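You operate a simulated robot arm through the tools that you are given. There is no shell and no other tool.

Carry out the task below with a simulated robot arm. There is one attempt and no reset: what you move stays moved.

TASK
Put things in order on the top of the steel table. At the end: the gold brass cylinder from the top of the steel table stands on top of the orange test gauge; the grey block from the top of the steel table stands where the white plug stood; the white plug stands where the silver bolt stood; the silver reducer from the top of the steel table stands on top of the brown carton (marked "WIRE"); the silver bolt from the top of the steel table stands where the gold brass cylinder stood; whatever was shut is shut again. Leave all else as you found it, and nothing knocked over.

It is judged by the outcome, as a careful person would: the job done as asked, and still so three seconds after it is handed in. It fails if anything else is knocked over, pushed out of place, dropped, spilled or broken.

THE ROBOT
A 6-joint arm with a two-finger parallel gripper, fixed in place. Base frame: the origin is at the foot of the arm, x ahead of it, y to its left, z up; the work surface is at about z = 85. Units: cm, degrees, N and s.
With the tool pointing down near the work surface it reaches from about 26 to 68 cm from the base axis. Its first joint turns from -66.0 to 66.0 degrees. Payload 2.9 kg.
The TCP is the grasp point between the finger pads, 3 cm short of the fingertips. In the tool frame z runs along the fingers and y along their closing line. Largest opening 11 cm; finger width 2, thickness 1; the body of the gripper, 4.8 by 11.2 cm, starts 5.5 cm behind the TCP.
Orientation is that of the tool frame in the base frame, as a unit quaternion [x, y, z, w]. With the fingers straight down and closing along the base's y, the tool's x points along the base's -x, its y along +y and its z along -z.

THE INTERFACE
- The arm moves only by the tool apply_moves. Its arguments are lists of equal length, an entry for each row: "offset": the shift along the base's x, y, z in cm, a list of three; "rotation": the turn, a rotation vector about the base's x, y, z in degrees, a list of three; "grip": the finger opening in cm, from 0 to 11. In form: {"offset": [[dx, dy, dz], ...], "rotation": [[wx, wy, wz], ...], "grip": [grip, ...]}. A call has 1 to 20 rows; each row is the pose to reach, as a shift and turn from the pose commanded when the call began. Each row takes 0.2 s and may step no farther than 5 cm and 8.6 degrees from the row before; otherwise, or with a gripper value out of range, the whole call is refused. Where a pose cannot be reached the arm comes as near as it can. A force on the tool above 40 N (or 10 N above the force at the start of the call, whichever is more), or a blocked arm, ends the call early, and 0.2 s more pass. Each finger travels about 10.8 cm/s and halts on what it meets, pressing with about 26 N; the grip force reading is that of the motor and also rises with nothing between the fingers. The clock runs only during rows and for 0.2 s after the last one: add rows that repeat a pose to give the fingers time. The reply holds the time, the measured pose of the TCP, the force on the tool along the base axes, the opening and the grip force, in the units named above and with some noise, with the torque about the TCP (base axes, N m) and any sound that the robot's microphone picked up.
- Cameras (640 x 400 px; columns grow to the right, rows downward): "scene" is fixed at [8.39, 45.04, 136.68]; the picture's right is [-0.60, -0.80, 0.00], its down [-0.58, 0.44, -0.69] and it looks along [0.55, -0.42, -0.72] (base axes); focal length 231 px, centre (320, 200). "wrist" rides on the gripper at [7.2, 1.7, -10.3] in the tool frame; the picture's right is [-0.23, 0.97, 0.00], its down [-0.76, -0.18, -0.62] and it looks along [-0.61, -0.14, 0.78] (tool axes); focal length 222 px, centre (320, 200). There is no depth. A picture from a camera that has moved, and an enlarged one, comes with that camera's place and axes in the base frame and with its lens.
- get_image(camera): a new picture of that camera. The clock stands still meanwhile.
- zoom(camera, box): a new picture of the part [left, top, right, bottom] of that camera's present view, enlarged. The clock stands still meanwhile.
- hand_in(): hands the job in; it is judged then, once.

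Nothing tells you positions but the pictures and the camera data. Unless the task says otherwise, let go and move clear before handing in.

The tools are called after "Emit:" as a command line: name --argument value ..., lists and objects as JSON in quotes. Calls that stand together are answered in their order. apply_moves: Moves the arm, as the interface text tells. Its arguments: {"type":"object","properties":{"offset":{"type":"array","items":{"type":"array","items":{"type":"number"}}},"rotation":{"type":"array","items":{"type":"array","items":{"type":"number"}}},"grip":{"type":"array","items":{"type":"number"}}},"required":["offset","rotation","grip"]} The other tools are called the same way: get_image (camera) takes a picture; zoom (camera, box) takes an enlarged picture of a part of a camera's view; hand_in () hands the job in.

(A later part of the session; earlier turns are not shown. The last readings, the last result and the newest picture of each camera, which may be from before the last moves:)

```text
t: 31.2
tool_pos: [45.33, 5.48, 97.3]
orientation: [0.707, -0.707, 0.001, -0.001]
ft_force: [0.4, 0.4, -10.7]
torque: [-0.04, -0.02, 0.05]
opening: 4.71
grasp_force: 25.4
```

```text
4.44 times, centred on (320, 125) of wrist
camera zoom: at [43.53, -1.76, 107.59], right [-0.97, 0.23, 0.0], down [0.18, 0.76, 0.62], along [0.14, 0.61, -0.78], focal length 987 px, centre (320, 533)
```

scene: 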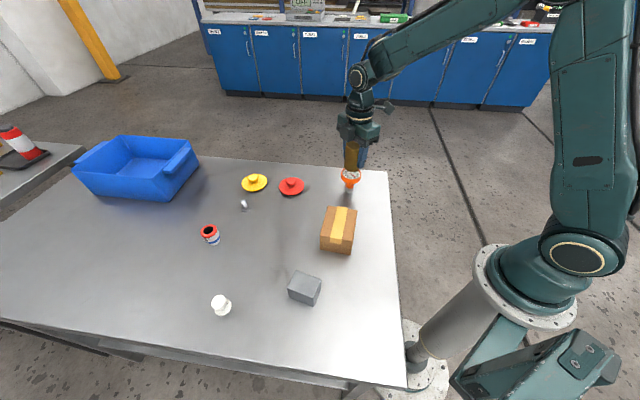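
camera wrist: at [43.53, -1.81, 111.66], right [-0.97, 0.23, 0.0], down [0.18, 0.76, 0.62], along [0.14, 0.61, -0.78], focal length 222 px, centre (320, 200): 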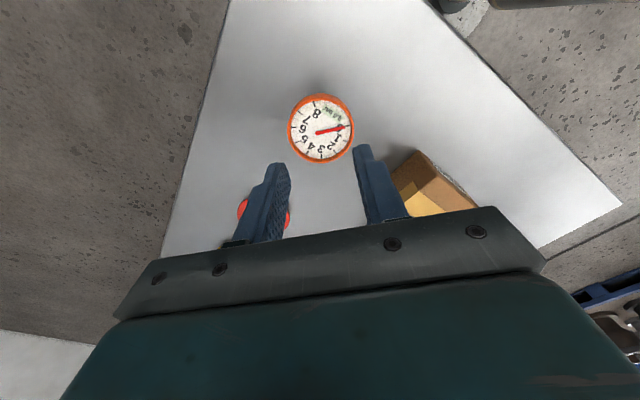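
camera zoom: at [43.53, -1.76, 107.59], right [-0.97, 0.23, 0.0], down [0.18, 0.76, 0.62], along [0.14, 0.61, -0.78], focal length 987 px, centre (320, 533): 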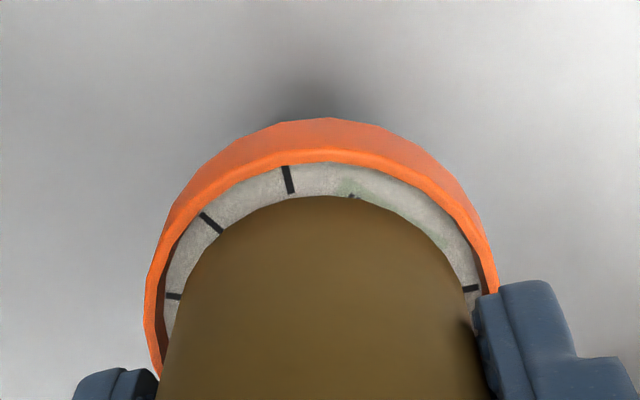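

It is well centred inside the rim. I'll lower the last few millimetres in small steps.

Emit:
apply_moves --offset '[[0, 0.03, -0.1], [0, 0.03, -0.2], [0, 0.03, -0.3], [0, 0.03, -0.3]]' --rotation '[[0, 0, 0], [0, 0, 0], [0, 0, 0], [0, 0, 0]]' --grip '[3, 3, 3, 3]'

Emit:
zoom --camera "scene" --box '[325, 145, 375, 195]'

```text
t: 32.2
tool_pos: [45.35, 5.5, 96.96]
orientation: [-0.707, 0.707, -0.001, 0.0]
ft_force: [-8.0, -1.7, 20.5]
torque: [-0.08, 0.91, 0.02]
opening: 4.71
grasp_force: 25.9
```

```text
8.00 times, centred on (350, 170) of scene
camera zoom: at [8.35, 45.03, 136.68], right [-0.6, -0.8, 0.0], down [-0.58, 0.44, -0.69], along [0.55, -0.42, -0.72], focal length 1847 px, centre (80, 440)
```

zoom: 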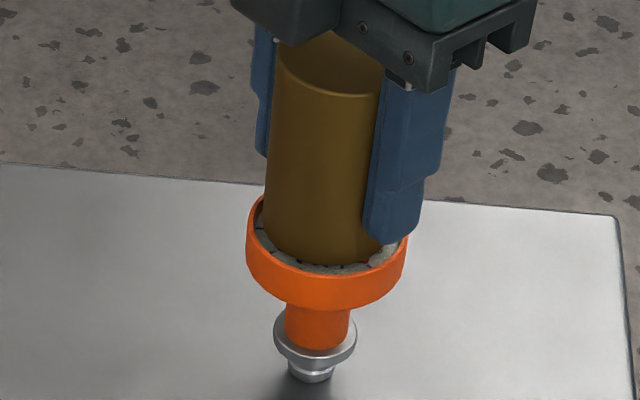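

It has touched down, but the press is now about 30 N with some side load. I'll ease up slightly to leave only light contact.

Emit:
apply_moves --offset '[[0, 0, 0.07], [0, 0, 0.14], [0, 0, 0.14]]' --rotation '[[0, 0, 0], [0, 0, 0], [0, 0, 0]]' --grip '[3, 3, 3]'

Emit:
zoom --camera "scene" --box '[325, 145, 375, 195]'

Emit:
zoom --camera "wrist" --box '[260, 80, 380, 170]'

```text
t: 33.0
tool_pos: [45.29, 5.55, 96.92]
orientation: [-0.707, 0.707, -0.001, 0.0]
ft_force: [1.5, 2.5, -3.0]
torque: [0.27, -0.14, 0.0]
opening: 4.71
grasp_force: 25.7
```

```text
8.00 times, centred on (350, 170) of scene
camera zoom: at [8.4, 45.05, 136.68], right [-0.6, -0.8, 0.0], down [-0.58, 0.44, -0.69], along [0.55, -0.42, -0.72], focal length 1847 px, centre (80, 440)
```

zoom: 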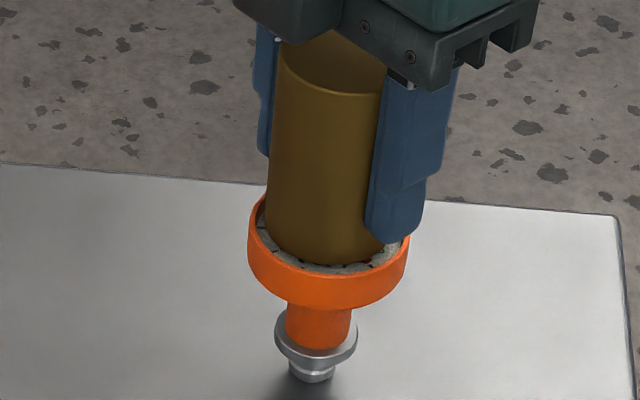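

```text
4.44 times, centred on (320, 125) of wrist
camera zoom: at [43.58, -1.68, 107.34], right [-0.97, 0.23, 0.0], down [0.18, 0.76, 0.62], along [0.14, 0.61, -0.78], focal length 987 px, centre (320, 533)
```

zoom: 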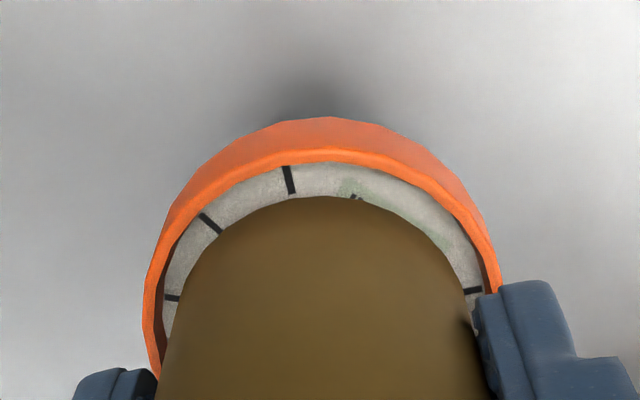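

It is in light contact now, with most of the weight on the gauge. I'll settle it a hair more, open gently, and then rise straight up.

Emit:
apply_moves --offset '[[0, 0, -0.04], [0, 0, -0.04], [0, 0, -0.04], [0, 0, -0.04], [0, 0, -0.04], [0, 0, -0.04]]' --rotation '[[0, 0, 0], [0, 0, 0], [0, 0, 0], [0, 0, 0], [0, 0, 0], [0, 0, 0]]' --grip '[4.5, 4.8, 5.2, 6, 7, 7.5]'

Emit:
zoom --camera "scene" --box '[325, 145, 375, 195]'

Emit:
zoom --camera "wrist" --box '[240, 80, 400, 200]'

```text
t: 34.4
tool_pos: [45.32, 5.52, 96.92]
orientation: [-0.707, 0.707, 0.0, 0.0]
ft_force: [-0.5, 0.2, 0.1]
torque: [0.02, 0.02, 0.02]
opening: 7.5
grasp_force: 0.0
```

```text
8.00 times, centred on (350, 170) of scene
camera zoom: at [8.39, 45.04, 136.68], right [-0.6, -0.8, 0.0], down [-0.58, 0.44, -0.69], along [0.55, -0.42, -0.72], focal length 1847 px, centre (80, 440)
```

zoom: 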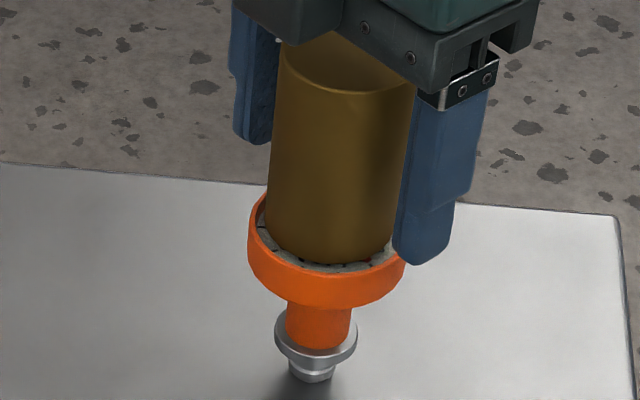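

```text
3.33 times, centred on (320, 140) of wrist
camera zoom: at [43.56, -1.7, 107.31], right [-0.97, 0.23, 0.0], down [0.18, 0.76, 0.62], along [0.14, 0.61, -0.78], focal length 740 px, centre (320, 400)
```

zoom: 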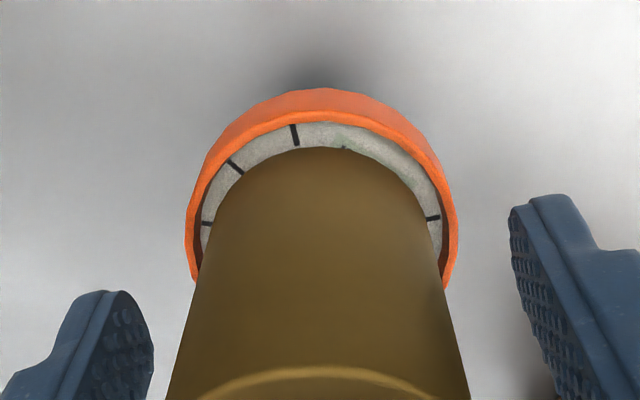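

The cylinder stands centred on the gauge. I'll rise clear, check it, then go over to the bolt while turning the fingers to close tangentially.

Emit:
apply_moves --offset '[[0, 0, 1], [0, 0, 3], [0, 0, 6], [0, 0, 9.5], [0, 0, 11], [0, 0, 11]]' --rotation '[[0, 0, 0], [0, 0, 0], [0, 0, 0], [0, 0, 0], [0, 0, 0], [0, 0, 0]]' --grip '[7.5, 7.5, 7.5, 7.5, 7.5, 7.5]'

Emit:
apply_moves --offset '[[1, 2.5, 0], [2, 5, -0.5], [3, 8, -1], [4, 11, -1.5], [5, 14, -2.5], [6, 17, -3.5], [7, 20, -4.5], [8, 23, -6], [9, 26, -7.5], [10, 28.2, -9], [10, 28.2, -9]]' --rotation '[[0, 0, -6], [0, 0, -12], [0, 0, -18], [0, 0, -24], [0, 0, -30], [0, 0, -36], [0, 0, -42], [0, 0, -48], [0, 0, -54], [0, 0, -58.8], [0, 0, -58.8]]' --grip '[7.5, 7.5, 7.5, 7.5, 7.5, 7.5, 7.5, 7.5, 7.5, 7.5, 7.5]'

Emit:
get_image --camera "scene"

Emit:
get_image --camera "wrist"

Emit:
zoom --camera "scene" --box '[325, 145, 375, 195]'

```text
t: 35.8
tool_pos: [45.14, 5.63, 108.02]
orientation: [-0.707, 0.708, 0.0, 0.0]
ft_force: [-0.5, -0.5, -0.3]
torque: [-0.03, 0.01, -0.03]
opening: 7.52
grasp_force: 0.0
```

```text
t: 38.2
tool_pos: [55.11, 33.88, 98.91]
orientation: [-0.268, 0.963, 0.0, -0.001]
ft_force: [0.1, 0.1, 0.7]
torque: [0.0, 0.01, -0.01]
opening: 7.47
grasp_force: 0.0
```

```text
taken
```

scene: 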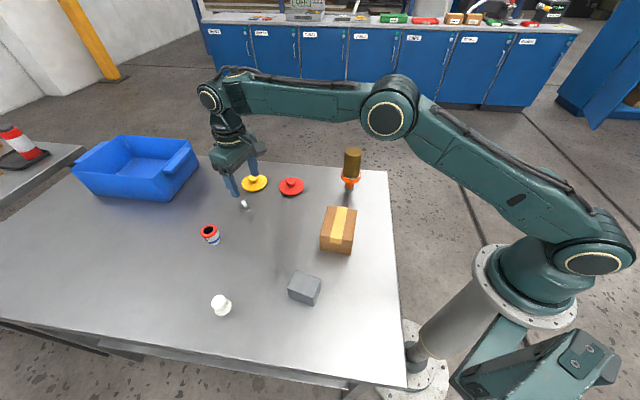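

```text
taken
camera wrist: at [47.92, 31.58, 109.35], right [-0.31, 0.95, 0.0], down [0.74, 0.24, 0.62], along [0.59, 0.19, -0.78], focal length 222 px, centre (320, 200)
```

wrist: 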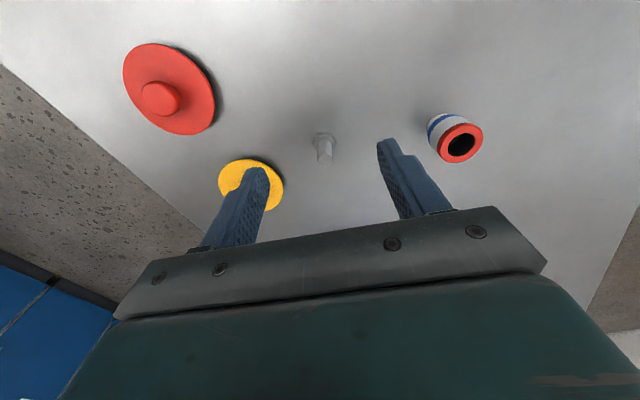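

```text
8.00 times, centred on (350, 170) of scene
camera zoom: at [8.39, 45.04, 136.68], right [-0.6, -0.8, 0.0], down [-0.58, 0.44, -0.69], along [0.55, -0.42, -0.72], focal length 1847 px, centre (80, 440)
```

zoom: 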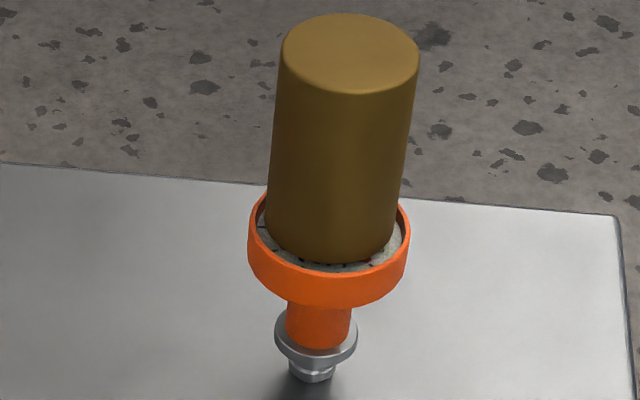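

The cylinder sits square on the gauge. Now a close look at the bolt from the wrist camera.

Emit:
zoom --camera "wrist" --box '[290, 120, 354, 172]'

```text
7.69 times, centred on (322, 146) of wrist
camera zoom: at [47.92, 31.58, 109.35], right [-0.31, 0.95, 0.0], down [0.74, 0.24, 0.62], along [0.59, 0.19, -0.78], focal length 1709 px, centre (305, 615)
```

zoom: 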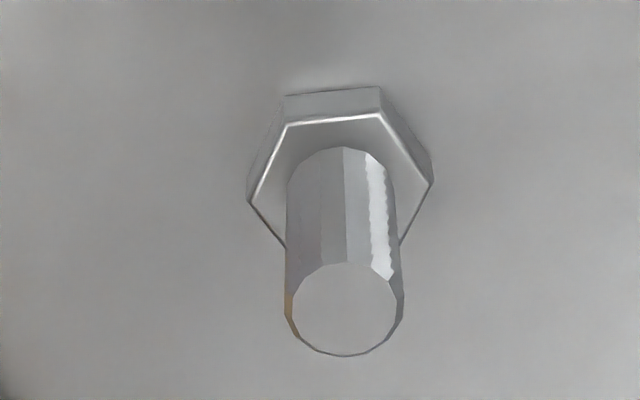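

The bolt is at about (58.07, 35.35), right at the edge of the reach. I'll move over it at mid-height and see how well the arm gets there.

Emit:
apply_moves --offset '[[1, 0.5, -1], [2, 1, -2], [2.94, 1.54, -3], [2.94, 1.54, -4.5], [2.94, 1.54, -5.5], [2.94, 1.54, -5.5]]' --rotation '[[0, 0, 0], [0, 0, 0], [0, 0, 0], [0, 0, 0], [0, 0, 0], [0, 0, 0]]' --grip '[6, 6, 6, 6, 6, 6]'

Emit:
get_image --camera "wrist"

Emit:
zoom --camera "scene" --box '[214, 160, 284, 220]'

```text
t: 39.6
tool_pos: [57.99, 35.14, 93.39]
orientation: [-0.269, 0.963, 0.001, 0.0]
ft_force: [-0.1, -0.1, -0.7]
torque: [-0.03, 0.01, 0.03]
opening: 6.0
grasp_force: 0.1
out of reach, approached as far as the arm can: row 3, 4
```

```text
taken
camera wrist: at [50.9, 32.86, 103.77], right [-0.31, 0.95, 0.0], down [0.74, 0.24, 0.62], along [0.59, 0.19, -0.78], focal length 222 px, centre (320, 200)
```

wrist: 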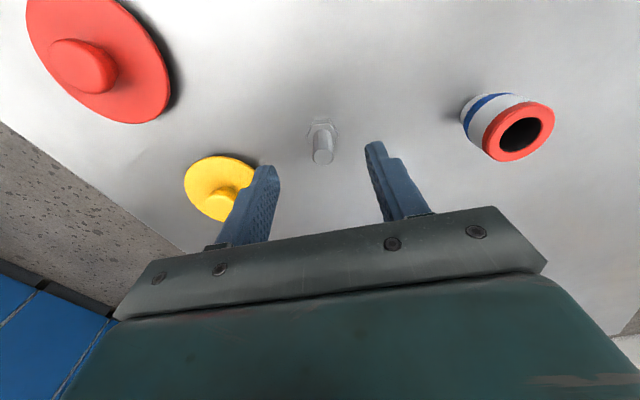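

```text
6.67 times, centred on (249, 190) of scene
camera zoom: at [8.39, 45.04, 136.68], right [-0.6, -0.8, 0.0], down [-0.58, 0.44, -0.69], along [0.55, -0.42, -0.72], focal length 1539 px, centre (793, 267)
```

zoom: 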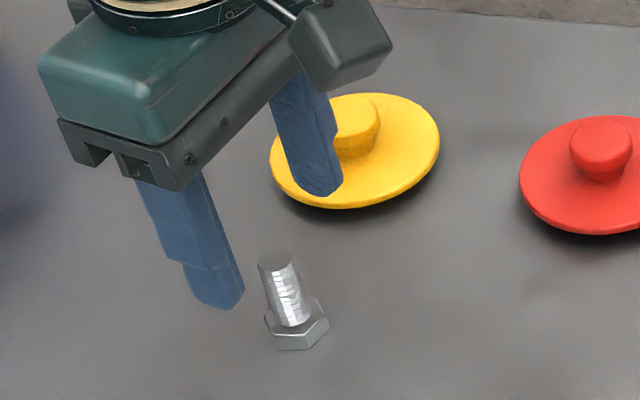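

Aligned, and the low position is in reach. I'll lower so the fingertips stay just above the hex head and close on the shaft.

Emit:
apply_moves --offset '[[0, 0, -1.5], [0, 0, -3], [0, 0, -3.8], [0, 0, -4.1], [0, 0, -4.1]]' --rotation '[[0, 0, 0], [0, 0, 0], [0, 0, 0], [0, 0, 0], [0, 0, 0]]' --grip '[6, 6, 6, 6, 6]'

Emit:
get_image --camera "wrist"

Emit:
zoom --camera "scene" --box '[214, 160, 284, 220]'

```text
t: 40.8
tool_pos: [58.14, 35.26, 89.53]
orientation: [-0.269, 0.963, 0.0, 0.0]
ft_force: [0.2, 0.5, 0.0]
torque: [-0.02, -0.01, -0.01]
opening: 5.97
grasp_force: 0.0
```

```text
taken
camera wrist: at [50.94, 32.98, 99.85], right [-0.31, 0.95, 0.0], down [0.74, 0.24, 0.62], along [0.59, 0.19, -0.78], focal length 222 px, centre (320, 200)
```

wrist: 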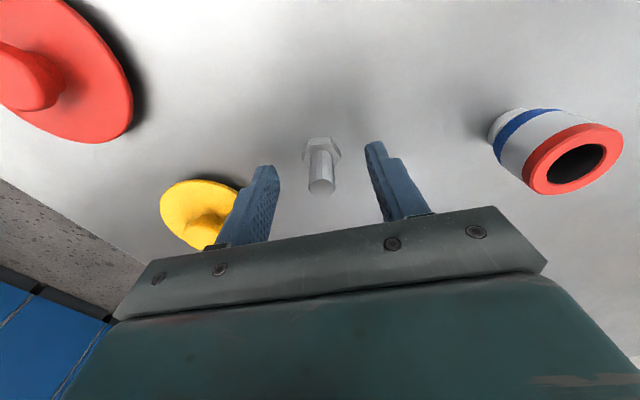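

```text
6.67 times, centred on (249, 190) of scene
camera zoom: at [8.39, 45.04, 136.68], right [-0.6, -0.8, 0.0], down [-0.58, 0.44, -0.69], along [0.55, -0.42, -0.72], focal length 1539 px, centre (793, 267)
```

zoom: 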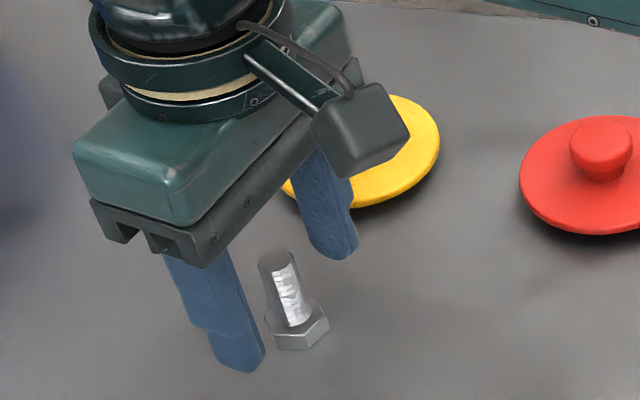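

Emit:
apply_moves --offset '[[0, 0, 0], [0, 0, 0], [0, 0, 0], [0, 0, 0], [0, 0, 0]]' --rotation '[[0, 0, 0], [0, 0, 0], [0, 0, 0], [0, 0, 0], [0, 0, 0]]' --grip '[4, 2.5, 1.0, 0.5, 0.5]'

Emit:
get_image --camera "wrist"

Emit:
zoom --camera "scene" --box '[214, 160, 284, 220]'

```text
t: 42.0
tool_pos: [57.95, 35.3, 89.52]
orientation: [-0.27, 0.963, 0.0, 0.0]
ft_force: [0.7, -0.6, -0.2]
torque: [0.03, 0.04, 0.0]
opening: 1.51
grasp_force: 26.7
```

```text
taken
camera wrist: at [50.94, 32.98, 99.85], right [-0.31, 0.95, 0.0], down [0.74, 0.24, 0.62], along [0.59, 0.19, -0.78], focal length 222 px, centre (320, 200)
```

wrist: 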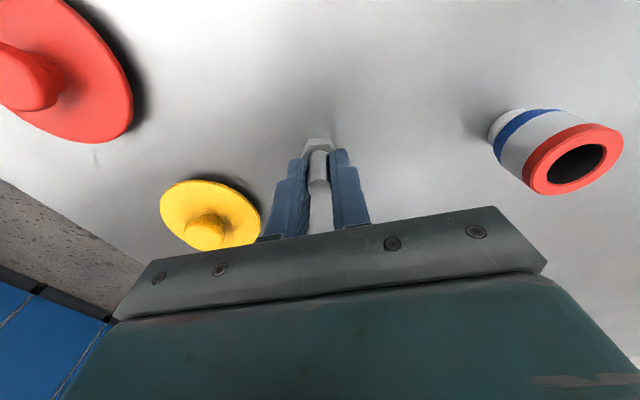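

```text
6.67 times, centred on (249, 190) of scene
camera zoom: at [8.39, 45.04, 136.68], right [-0.6, -0.8, 0.0], down [-0.58, 0.44, -0.69], along [0.55, -0.42, -0.72], focal length 1539 px, centre (793, 267)
```

zoom: 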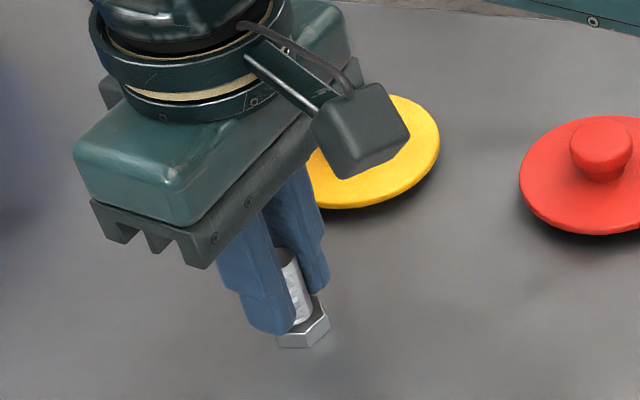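

The bolt is gripped (1.51 cm) and was standing at about (58.05, 35.3). I'll lift it and carry it to the cylinder's former spot at (42.3, 33.9).

Emit:
apply_moves --offset '[[0, 0, 0.3], [0, 0, 0.9], [0, 0, 1.8], [-0.4, 0, 3], [-1.4, -0.1, 4], [-3.2, -0.3, 4.5], [-5.5, -0.5, 4.5], [-8, -0.75, 4.5], [-10.5, -1, 4.5], [-13, -1.25, 4.5], [-14.8, -1.4, 4.5], [-15.79, -1.45, 4.5], [-15.79, -1.45, 4.0], [-15.79, -1.45, 3.0], [-15.79, -1.45, 3.0]]' --rotation '[[0, 0, 0], [0, 0, 0], [0, 0, 0], [0, 0, 0], [0, 0, 0], [0, 0, 0], [0, 0, 0], [0, 0, 0], [0, 0, 0], [0, 0, 0], [0, 0, 0], [0, 0, 0], [0, 0, 0], [0, 0, 0], [0, 0, 0]]' --grip '[0.5, 0.5, 0.5, 0.5, 0.5, 0.5, 0.5, 0.5, 0.5, 0.5, 0.5, 0.5, 0.5, 0.5, 0.5]'

Emit:
get_image --camera "wrist"

Emit:
get_image --camera "scene"

Emit:
zoom --camera "scene" --box '[230, 200, 310, 260]'

```text
t: 45.2
tool_pos: [42.36, 33.73, 92.29]
orientation: [-0.269, 0.963, -0.001, 0.0]
ft_force: [-0.3, 0.7, -0.6]
torque: [0.02, -0.01, -0.02]
opening: 1.51
grasp_force: 25.6
```

```text
taken
camera wrist: at [35.29, 31.55, 102.71], right [-0.31, 0.95, 0.0], down [0.74, 0.24, 0.62], along [0.59, 0.19, -0.78], focal length 222 px, centre (320, 200)
```

wrist: 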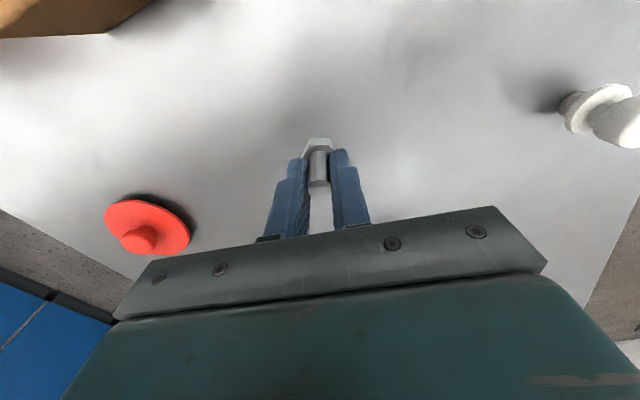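

```text
taken
```

scene: 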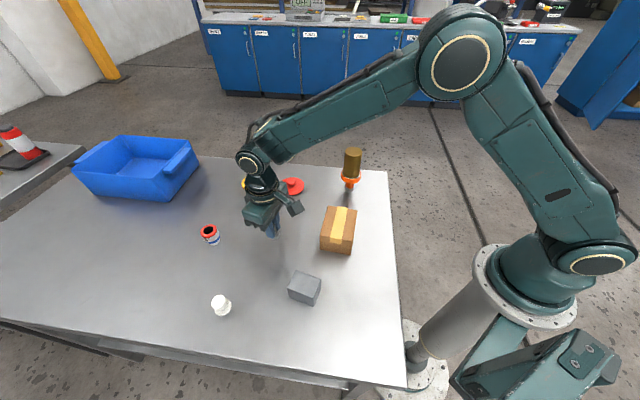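

```text
6.67 times, centred on (270, 230) of scene
camera zoom: at [8.39, 45.04, 136.68], right [-0.6, -0.8, 0.0], down [-0.58, 0.44, -0.69], along [0.55, -0.42, -0.72], focal length 1539 px, centre (653, 0)
```

zoom: 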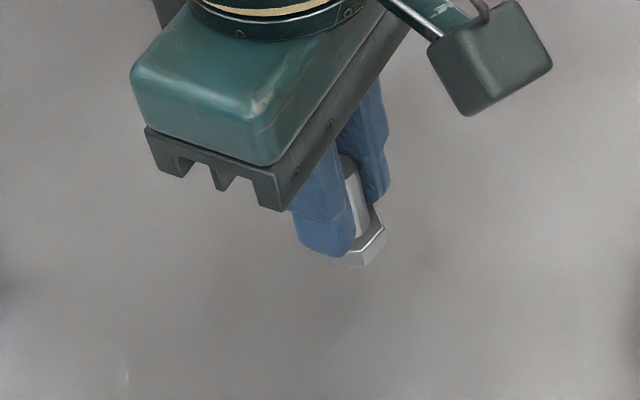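

Emit:
apply_moves --offset '[[0, 0, -1], [0, 0, -2], [0, 0, -2.6], [0, 0, -2.8], [0, 0, -2.9], [0, 0, -2.97], [0, 0, -2.97]]' --rotation '[[0, 0, 0], [0, 0, 0], [0, 0, 0], [0, 0, 0], [0, 0, 0], [0, 0, 0], [0, 0, 0]]' --grip '[0.5, 0.5, 0.5, 0.5, 0.5, 0.5, 0.5]'

Emit:
zoom --camera "scene" --box '[230, 200, 310, 260]'

```text
t: 46.8
tool_pos: [42.49, 33.95, 89.49]
orientation: [-0.268, 0.963, 0.0, 0.0]
ft_force: [-0.6, -3.3, 6.6]
torque: [-0.05, 0.07, 0.01]
opening: 1.5
grasp_force: 26.1
```

```text
6.67 times, centred on (270, 230) of scene
camera zoom: at [8.38, 45.03, 136.68], right [-0.6, -0.8, 0.0], down [-0.58, 0.44, -0.69], along [0.55, -0.42, -0.72], focal length 1539 px, centre (653, 0)
```

zoom: 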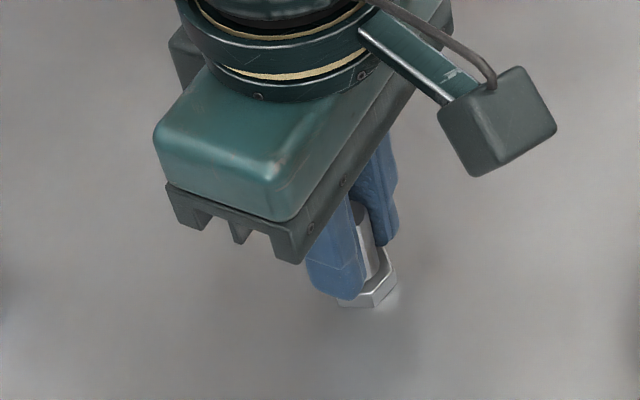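

The bolt touches down with a light press. I'll ease off and open.

Emit:
apply_moves --offset '[[0, 0, 0.03], [0, 0, 0.03], [0, 0, 0.03], [0, 0, 0.03], [0, 0, 1.5], [0, 0, 4.5], [0, 0, 8], [0, 0, 10], [0, 0, 10]]' --rotation '[[0, 0, 0], [0, 0, 0], [0, 0, 0], [0, 0, 0], [0, 0, 0], [0, 0, 0], [0, 0, 0], [0, 0, 0], [0, 0, 0]]' --grip '[1.6, 2.2, 3.5, 5, 5, 5, 6, 7, 7]'

Emit:
get_image --camera "wrist"

Emit:
get_image --camera "scene"

Emit:
zoom --camera "scene" --box '[230, 200, 310, 260]'

```text
t: 48.8
tool_pos: [42.47, 33.7, 99.55]
orientation: [-0.268, 0.963, 0.0, -0.001]
ft_force: [0.2, -0.5, -0.1]
torque: [-0.02, 0.01, -0.02]
opening: 7.02
grasp_force: 0.0
```

```text
taken
camera wrist: at [35.34, 31.44, 109.93], right [-0.31, 0.95, 0.0], down [0.74, 0.24, 0.62], along [0.59, 0.19, -0.78], focal length 222 px, centre (320, 200)
```

wrist: 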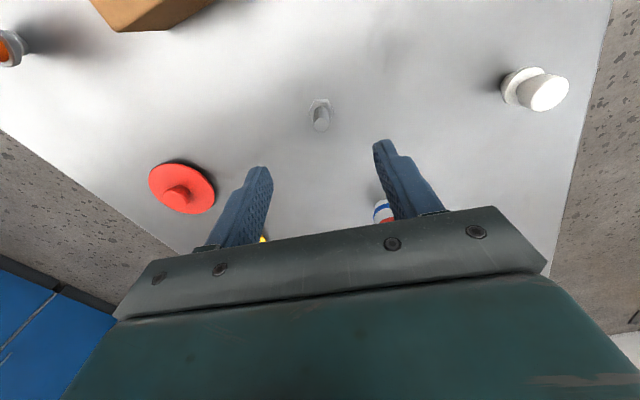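

```text
taken
```

scene: 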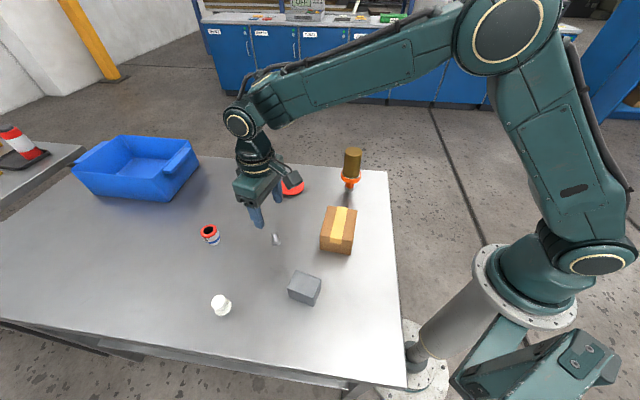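

```text
6.67 times, centred on (270, 230) of scene
camera zoom: at [8.39, 45.04, 136.68], right [-0.6, -0.8, 0.0], down [-0.58, 0.44, -0.69], along [0.55, -0.42, -0.72], focal length 1539 px, centre (653, 0)
```

zoom: 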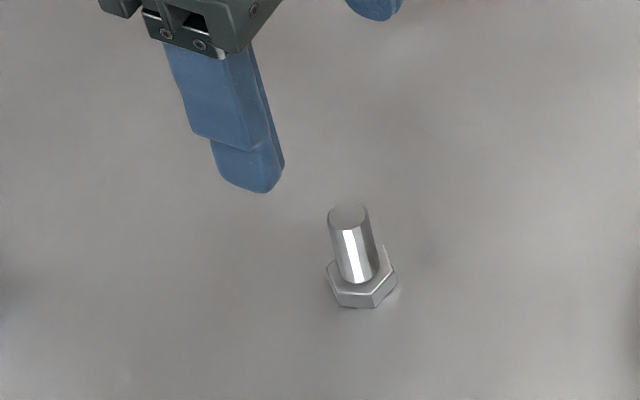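

The bolt stands exactly where the cylinder was. Next is the white plug; I'll hover over it and check alignment.

Emit:
apply_moves --offset '[[-1, 2.2, 0], [-2.4, 5.2, 0], [-3.8, 8.2, 0], [-5.2, 11.3, 0], [-6.6, 14.4, 0], [-7.73, 17, 0], [-7.73, 17, 0]]' --rotation '[[0, 0, 0], [0, 0, 0], [0, 0, 0], [0, 0, 0], [0, 0, 0], [0, 0, 0], [0, 0, 0]]' --grip '[7, 7, 7, 7, 7, 7, 7]'

Emit:
get_image --camera "wrist"

Emit:
zoom --camera "wrist" --box '[280, 80, 360, 140]'

Emit:
get_image --camera "scene"

```text
t: 50.4
tool_pos: [34.68, 50.93, 99.21]
orientation: [-0.269, 0.963, 0.0, 0.0]
ft_force: [0.3, 1.0, 0.1]
torque: [0.03, -0.02, -0.02]
opening: 6.98
grasp_force: 0.0
```

```text
taken
camera wrist: at [27.62, 48.66, 109.57], right [-0.31, 0.95, 0.0], down [0.74, 0.24, 0.62], along [0.59, 0.19, -0.78], focal length 222 px, centre (320, 200)
```

wrist: 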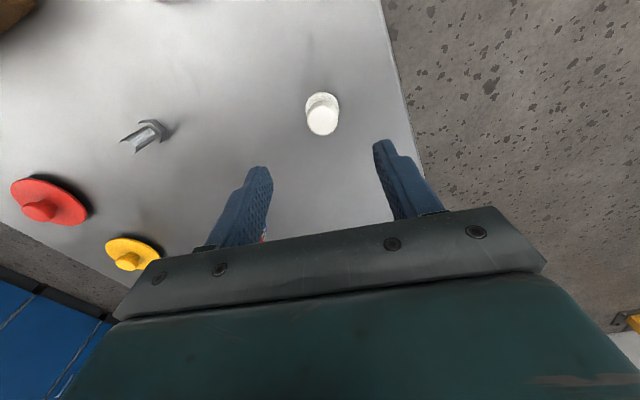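

```text
6.67 times, centred on (320, 110) of wrist
camera zoom: at [27.62, 48.66, 109.57], right [-0.31, 0.95, 0.0], down [0.74, 0.24, 0.62], along [0.59, 0.19, -0.78], focal length 1481 px, centre (320, 800)
```

zoom: 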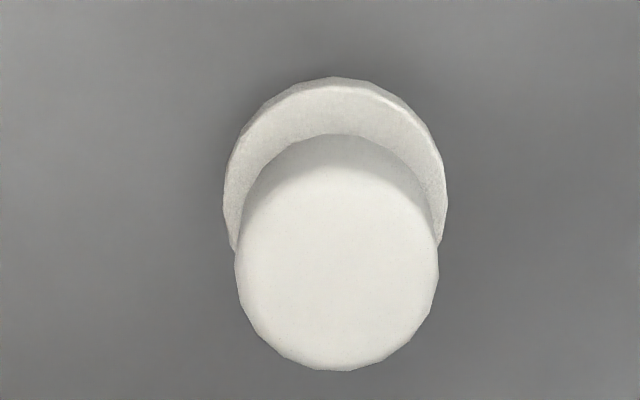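

```text
taken
```

scene: 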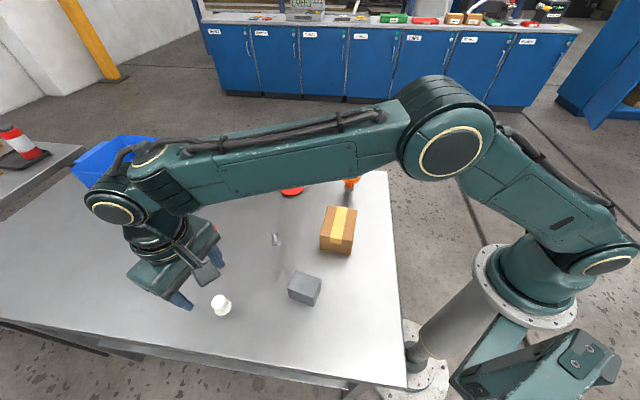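

The plug is at about (34.4, 50.95), with a 2.8 cm cap above a 3.5 cm flange. I'll lower with the fingertips just above the flange and check before closing.

Emit:
apply_moves --offset '[[-0.15, 0.05, -3], [-0.15, 0.05, -6], [-0.15, 0.05, -8.5], [-0.15, 0.05, -9.6], [-0.15, 0.05, -9.9], [-0.15, 0.05, -9.9]]' --rotation '[[0, 0, 0], [0, 0, 0], [0, 0, 0], [0, 0, 0], [0, 0, 0], [0, 0, 0]]' --grip '[7, 7, 7, 7, 7, 7]'

Emit:
zoom --camera "wrist" --box '[220, 120, 420, 245]'

Emit:
zoom --camera "scene" --box '[180, 270, 260, 330]'

```text
t: 51.8
tool_pos: [34.45, 50.83, 89.58]
orientation: [-0.269, 0.963, 0.0, 0.0]
ft_force: [-0.4, 0.3, -0.1]
torque: [0.01, 0.02, 0.01]
opening: 7.0
grasp_force: 0.1
```

```text
3.20 times, centred on (320, 182) of wrist
camera zoom: at [27.46, 48.51, 99.85], right [-0.31, 0.95, 0.0], down [0.74, 0.24, 0.62], along [0.59, 0.19, -0.78], focal length 711 px, centre (320, 256)
```

zoom: 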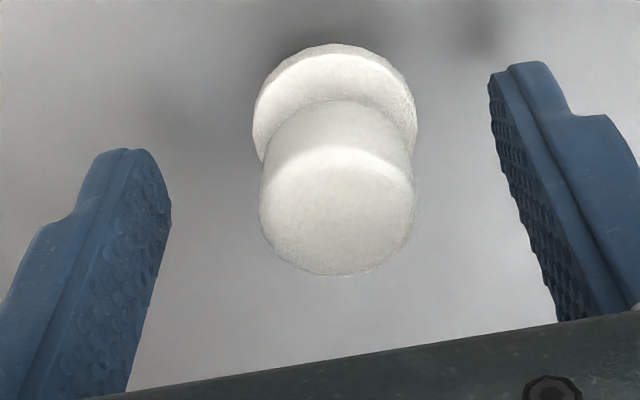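

```text
6.67 times, centred on (220, 300) of scene
camera zoom: at [8.39, 45.04, 136.68], right [-0.6, -0.8, 0.0], down [-0.58, 0.44, -0.69], along [0.55, -0.42, -0.72], focal length 1539 px, centre (987, -467)
```

zoom: 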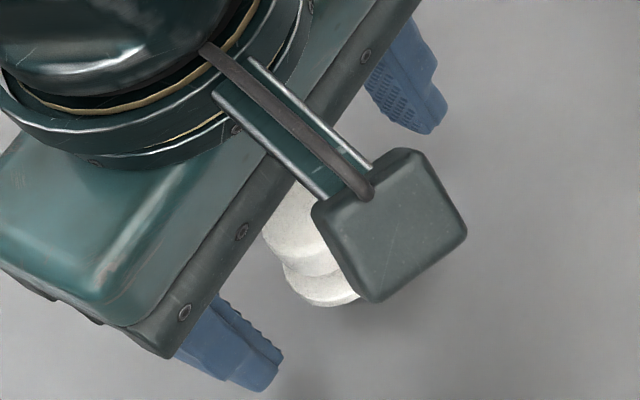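

The plug is slightly to the right of the finger centre, so I'll shift 0.2 cm and then close.

Emit:
apply_moves --offset '[[-0.03, 0.2, 0], [-0.03, 0.2, 0], [-0.03, 0.2, 0], [-0.03, 0.2, 0], [-0.03, 0.2, 0], [-0.03, 0.2, 0]]' --rotation '[[0, 0, 0], [0, 0, 0], [0, 0, 0], [0, 0, 0], [0, 0, 0], [0, 0, 0]]' --grip '[7, 5, 3.5, 2.4, 2, 2]'

Emit:
zoom --camera "wrist" --box '[220, 120, 420, 245]'

```text
t: 53.2
tool_pos: [34.52, 50.95, 89.39]
orientation: [-0.268, 0.963, 0.0, 0.001]
ft_force: [-1.4, 0.1, 1.2]
torque: [-0.02, 0.01, 0.01]
opening: 3.11
grasp_force: 25.9
```

```text
3.20 times, centred on (320, 182) of wrist
camera zoom: at [27.38, 48.74, 99.83], right [-0.31, 0.95, 0.0], down [0.74, 0.24, 0.62], along [0.59, 0.19, -0.78], focal length 711 px, centre (320, 256)
```

zoom: 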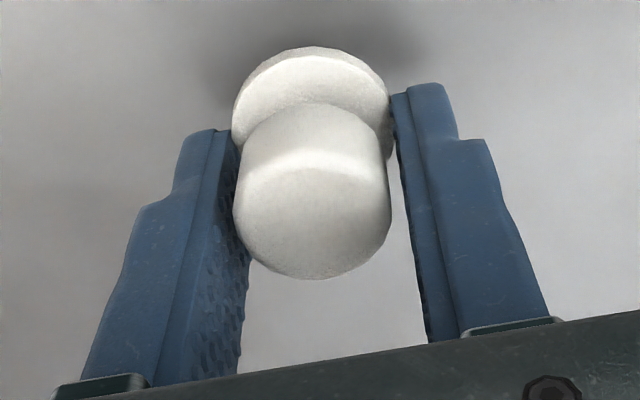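

The opening of 3.11 cm suggests the fingertips are catching the flange edge rather than the cap. I'll open, go up 0.8 cm and close on the cap only.

Emit:
apply_moves --offset '[[0, 0, 0], [0, 0, 0], [0, 0, 0.4], [0, 0, 0.8], [0, 0, 0.8], [0, 0, 0.8], [0, 0, 0.8], [0, 0, 0.8]]' --rotation '[[0, 0, 0], [0, 0, 0], [0, 0, 0], [0, 0, 0], [0, 0, 0], [0, 0, 0], [0, 0, 0], [0, 0, 0]]' --grip '[4, 5, 5, 5, 3.5, 2, 2, 2]'

Emit:
zoom --camera "wrist" --box '[220, 120, 420, 245]'

```text
t: 55.0
tool_pos: [34.3, 51.12, 90.25]
orientation: [-0.269, 0.963, 0.0, 0.001]
ft_force: [-1.0, 2.7, 4.2]
torque: [0.08, 0.05, -0.03]
opening: 2.54
grasp_force: 25.9
```

```text
3.20 times, centred on (320, 182) of wrist
camera zoom: at [27.38, 48.83, 100.66], right [-0.31, 0.95, 0.0], down [0.74, 0.24, 0.62], along [0.59, 0.19, -0.78], focal length 711 px, centre (320, 256)
```

zoom: 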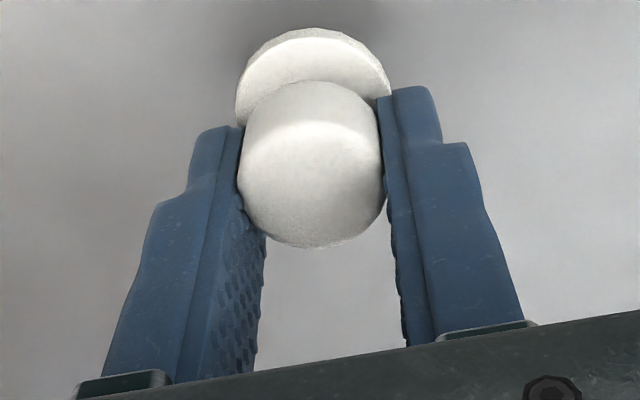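

Emit:
apply_moves --offset '[[0, 0, 0.1], [0, 0, 0.2], [0, 0, 0.4], [0, 0, 0.6], [0, 0, 0.8], [0, 0, 1.0], [0, 0, 1.0]]' --rotation '[[0, 0, 0], [0, 0, 0], [0, 0, 0], [0, 0, 0], [0, 0, 0], [0, 0, 0], [0, 0, 0]]' --grip '[2, 2, 2, 2, 2, 2, 2]'

Emit:
zoom --camera "wrist" --box '[220, 120, 420, 245]'

Emit:
zoom --camera "scene" --box '[180, 270, 260, 330]'

```text
t: 56.6
tool_pos: [34.39, 51.09, 91.35]
orientation: [-0.269, 0.963, 0.0, 0.0]
ft_force: [0.0, 0.2, 0.1]
torque: [0.0, -0.03, 0.0]
opening: 2.52
grasp_force: 26.1
```

```text
3.20 times, centred on (320, 182) of wrist
camera zoom: at [27.35, 48.77, 101.74], right [-0.31, 0.95, 0.0], down [0.74, 0.24, 0.62], along [0.59, 0.19, -0.78], focal length 711 px, centre (320, 256)
```

zoom: 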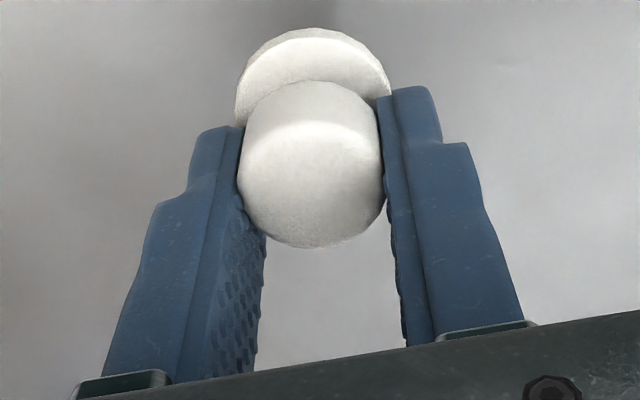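

```text
6.67 times, centred on (220, 300) of scene
camera zoom: at [8.39, 45.04, 136.68], right [-0.6, -0.8, 0.0], down [-0.58, 0.44, -0.69], along [0.55, -0.42, -0.72], focal length 1539 px, centre (987, -467)
```

zoom: 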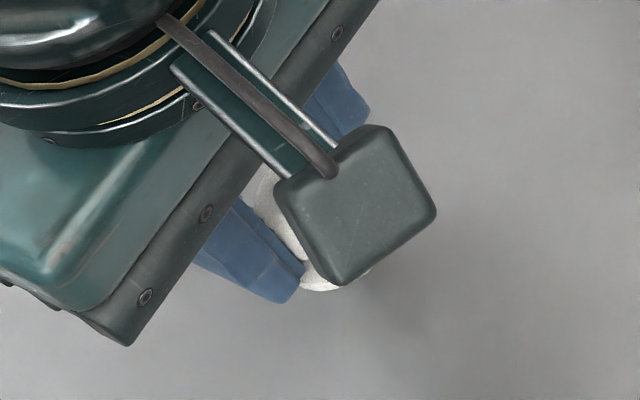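

The plug is held and moves with the gripper. I'll carry it to the bolt's former spot at (58.07, 35.35), keeping above the reducer and coming down as I reach outward.

Emit:
apply_moves --offset '[[0, 0, 1], [0.5, -0.3, 2.5], [1.7, -1.1, 4], [3.5, -2.3, 4.8], [5.8, -3.9, 4.8], [8.3, -5.55, 4.8], [10.8, -7.2, 4.8], [13.3, -8.9, 4.8], [15.8, -10.5, 4.2], [17.9, -11.9, 3.5], [20, -13.3, 2.8], [22, -14.7, 2.2], [23.2, -15.5, 2.0], [23.7, -15.8, 2.0], [23.7, -15.8, 2.0]]' --rotation '[[0, 0, 0], [0, 0, 0], [0, 0, 0], [0, 0, 0], [0, 0, 0], [0, 0, 0], [0, 0, 0], [0, 0, 0], [0, 0, 0], [0, 0, 0], [0, 0, 0], [0, 0, 0], [0, 0, 0], [0, 0, 0], [0, 0, 0]]' --grip '[2, 2, 2, 2, 2, 2, 2, 2, 2, 2, 2, 2, 2, 2, 2]'

Emit:
get_image --camera "wrist"

Emit:
zoom --camera "scene" --box '[204, 160, 284, 220]'

```text
t: 59.8
tool_pos: [58.1, 35.16, 93.46]
orientation: [-0.27, 0.963, 0.0, 0.0]
ft_force: [-0.6, 0.6, -0.4]
torque: [0.02, 0.01, 0.03]
opening: 2.54
grasp_force: 25.7
```

```text
taken
camera wrist: at [50.91, 32.8, 103.82], right [-0.31, 0.95, 0.0], down [0.74, 0.24, 0.62], along [0.59, 0.19, -0.78], focal length 222 px, centre (320, 200)
```

wrist: 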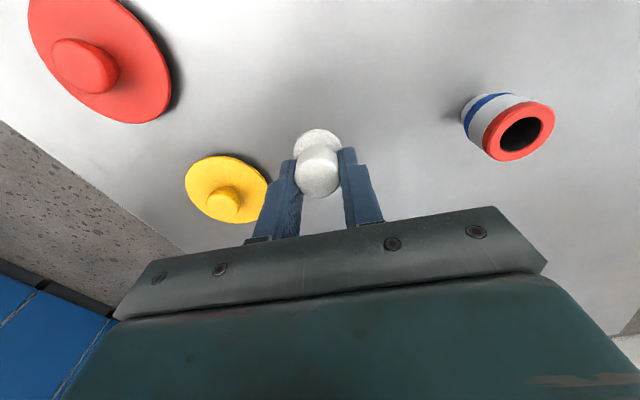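

```text
6.67 times, centred on (244, 190) of scene
camera zoom: at [8.39, 45.04, 136.68], right [-0.6, -0.8, 0.0], down [-0.58, 0.44, -0.69], along [0.55, -0.42, -0.72], focal length 1539 px, centre (827, 267)
```

zoom: 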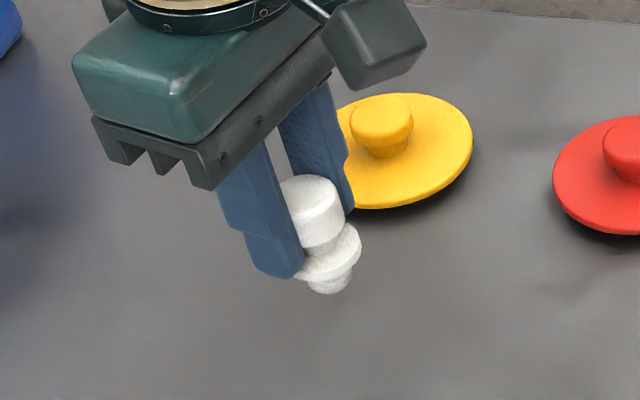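

The plug hangs upright over the bolt's spot. I'll lower it to the table.

Emit:
apply_moves --offset '[[0, 0, -1], [0, 0, -2], [0, 0, -2.5], [0, 0, -2.8], [0, 0, -2.9], [0, 0, -2.97], [0, 0, -2.97]]' --rotation '[[0, 0, 0], [0, 0, 0], [0, 0, 0], [0, 0, 0], [0, 0, 0], [0, 0, 0], [0, 0, 0]]' --grip '[2, 2, 2, 2, 2, 2, 2]'

Emit:
zoom --camera "scene" --box '[204, 160, 284, 220]'

```text
t: 61.4
tool_pos: [58.17, 35.36, 90.35]
orientation: [-0.268, 0.963, 0.0, 0.0]
ft_force: [-0.2, 0.3, -1.0]
torque: [-0.01, 0.01, 0.01]
opening: 2.52
grasp_force: 26.5
```

```text
6.67 times, centred on (244, 190) of scene
camera zoom: at [8.39, 45.04, 136.68], right [-0.6, -0.8, 0.0], down [-0.58, 0.44, -0.69], along [0.55, -0.42, -0.72], focal length 1539 px, centre (827, 267)
```

zoom: 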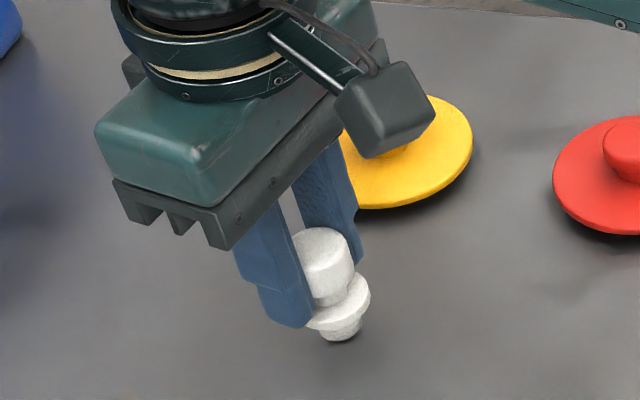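

Emit:
apply_moves --offset '[[0, 0, -0.06], [0, 0, -0.12], [0, 0, -0.12]]' --rotation '[[0, 0, 0], [0, 0, 0], [0, 0, 0]]' --grip '[2, 2, 2]'

```text
t: 62.2
tool_pos: [58.15, 35.35, 90.31]
orientation: [-0.269, 0.963, 0.0, 0.0]
ft_force: [-1.7, 0.0, 4.5]
torque: [0.03, 0.06, -0.02]
opening: 2.47
grasp_force: 26.2
```

The plug is in contact with the table. I'll open and retreat upward, then inward.

Emit:
apply_moves --offset '[[0, 0, 0.03], [0, 0, 0.03], [0, 0, 0.03], [0, 0, 0.03], [0, 0, 1], [0, 0, 2.5], [-0.8, -0.5, 4], [-2.5, -1.5, 6], [-5, -3, 8], [-7, -4, 9], [-7, -4, 9]]' --rotation '[[0, 0, 0], [0, 0, 0], [0, 0, 0], [0, 0, 0], [0, 0, 0], [0, 0, 0], [0, 0, 0], [0, 0, 0], [0, 0, 0], [0, 0, 0], [0, 0, 0]]' --grip '[2.6, 3.2, 4.2, 5.5, 5.5, 5.5, 5.5, 6, 7, 7, 7]'

Emit:
get_image --camera "wrist"

Emit:
get_image --camera "scene"

Emit:
zoom --camera "scene" --box '[224, 185, 264, 215]'

```text
t: 64.6
tool_pos: [51.26, 31.18, 99.18]
orientation: [-0.269, 0.963, 0.0, 0.0]
ft_force: [-0.6, 0.0, 0.0]
torque: [0.02, 0.01, 0.0]
opening: 7.0
grasp_force: 0.0
```

```text
taken
camera wrist: at [44.1, 28.86, 109.62], right [-0.31, 0.95, 0.0], down [0.74, 0.24, 0.62], along [0.59, 0.19, -0.78], focal length 222 px, centre (320, 200)
```

wrist: 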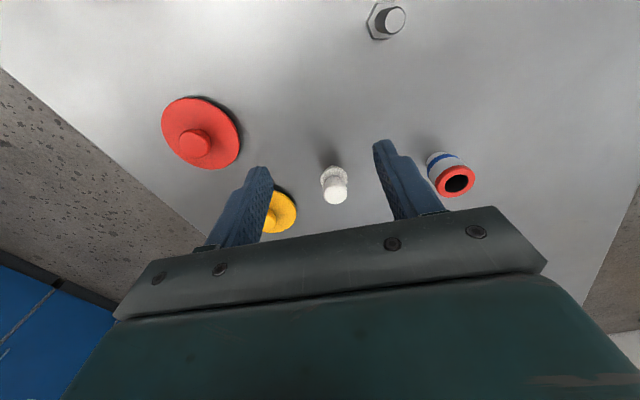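

```text
taken
```

scene: 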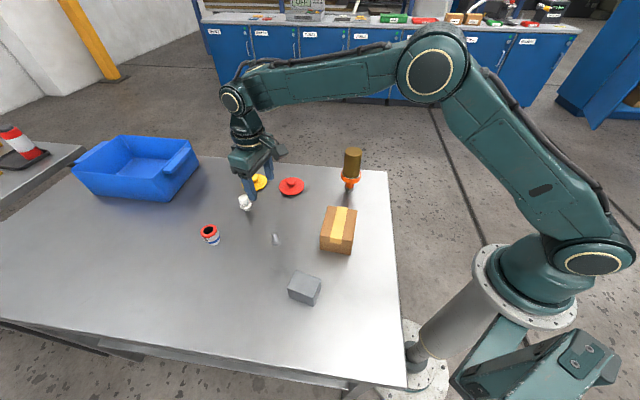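

```text
13.33 times, centred on (244, 200) of scene
camera zoom: at [8.39, 45.04, 136.68], right [-0.6, -0.8, 0.0], down [-0.58, 0.44, -0.69], along [0.55, -0.42, -0.72], focal length 3079 px, centre (1333, 200)
```

zoom: 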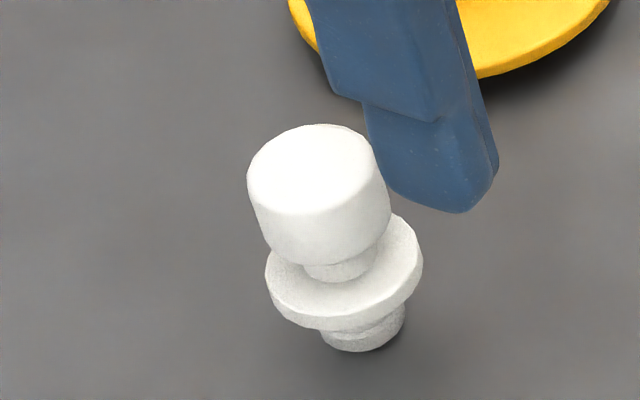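

The plug stands upright at the bolt's spot, within about half a centimetre. Next is the grey block. Its short side already lines up with the current finger direction, so I'll take a closer look and then hover over it.

Emit:
zoom --camera "scene" --box '[270, 260, 340, 315]'

Emit:
apply_moves --offset '[[-3, -1, 0], [-7, -1, 0], [-11, -0.5, 0], [-15, 0.5, 0], [-19, 2, 0], [-22, 3.2, 0], [-24.1, 3.8, 0], [-24.1, 3.8, 0]]' --rotation '[[0, 0, 0], [0, 0, 0], [0, 0, 0], [0, 0, 0], [0, 0, 0], [0, 0, 0], [0, 0, 0], [0, 0, 0]]' --grip '[8, 8, 8, 8, 8, 8, 8, 8]'

Emit:
get_image --camera "wrist"

Emit:
zoom --camera "wrist" --box '[240, 60, 400, 180]'

Emit:
get_image --camera "scene"

```text
7.27 times, centred on (305, 288) of scene
camera zoom: at [8.39, 45.04, 136.68], right [-0.6, -0.8, 0.0], down [-0.58, 0.44, -0.69], along [0.55, -0.42, -0.72], focal length 1679 px, centre (429, -436)
```

zoom: 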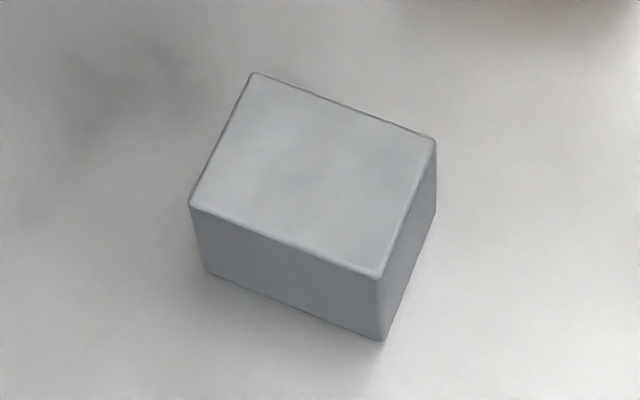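

```text
t: 66.4
tool_pos: [26.93, 35.17, 99.35]
orientation: [-0.269, 0.963, 0.0, 0.0]
ft_force: [-0.2, -0.5, 1.1]
torque: [-0.02, -0.01, -0.01]
opening: 8.02
grasp_force: 0.0
```

```text
taken
camera wrist: at [19.75, 32.9, 109.79], right [-0.31, 0.95, 0.0], down [0.74, 0.24, 0.62], along [0.59, 0.19, -0.78], focal length 222 px, centre (320, 200)
```

wrist: 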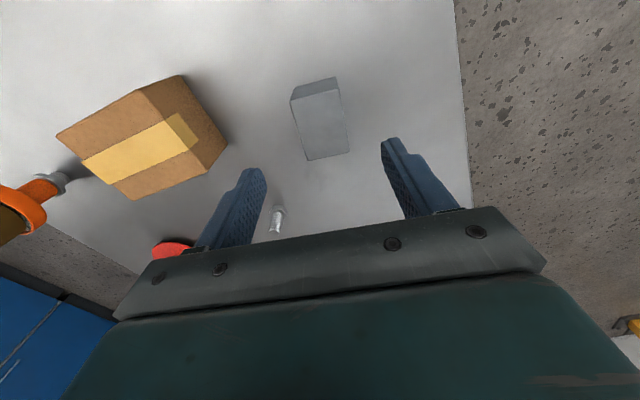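

```text
3.33 times, centred on (320, 120) of wrist
camera zoom: at [19.75, 32.9, 109.79], right [-0.31, 0.95, 0.0], down [0.74, 0.24, 0.62], along [0.59, 0.19, -0.78], focal length 740 px, centre (320, 467)
```

zoom: 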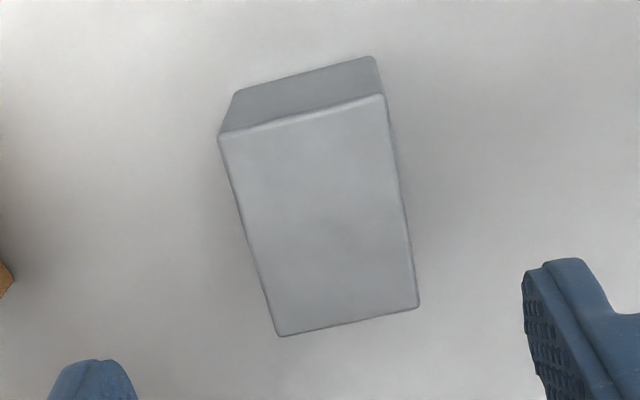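

```text
taken
```

scene: 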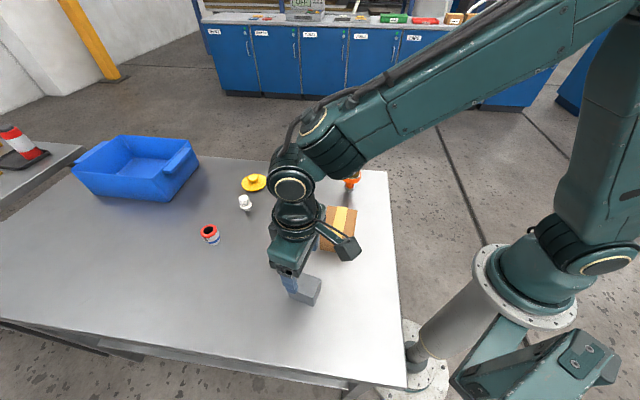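

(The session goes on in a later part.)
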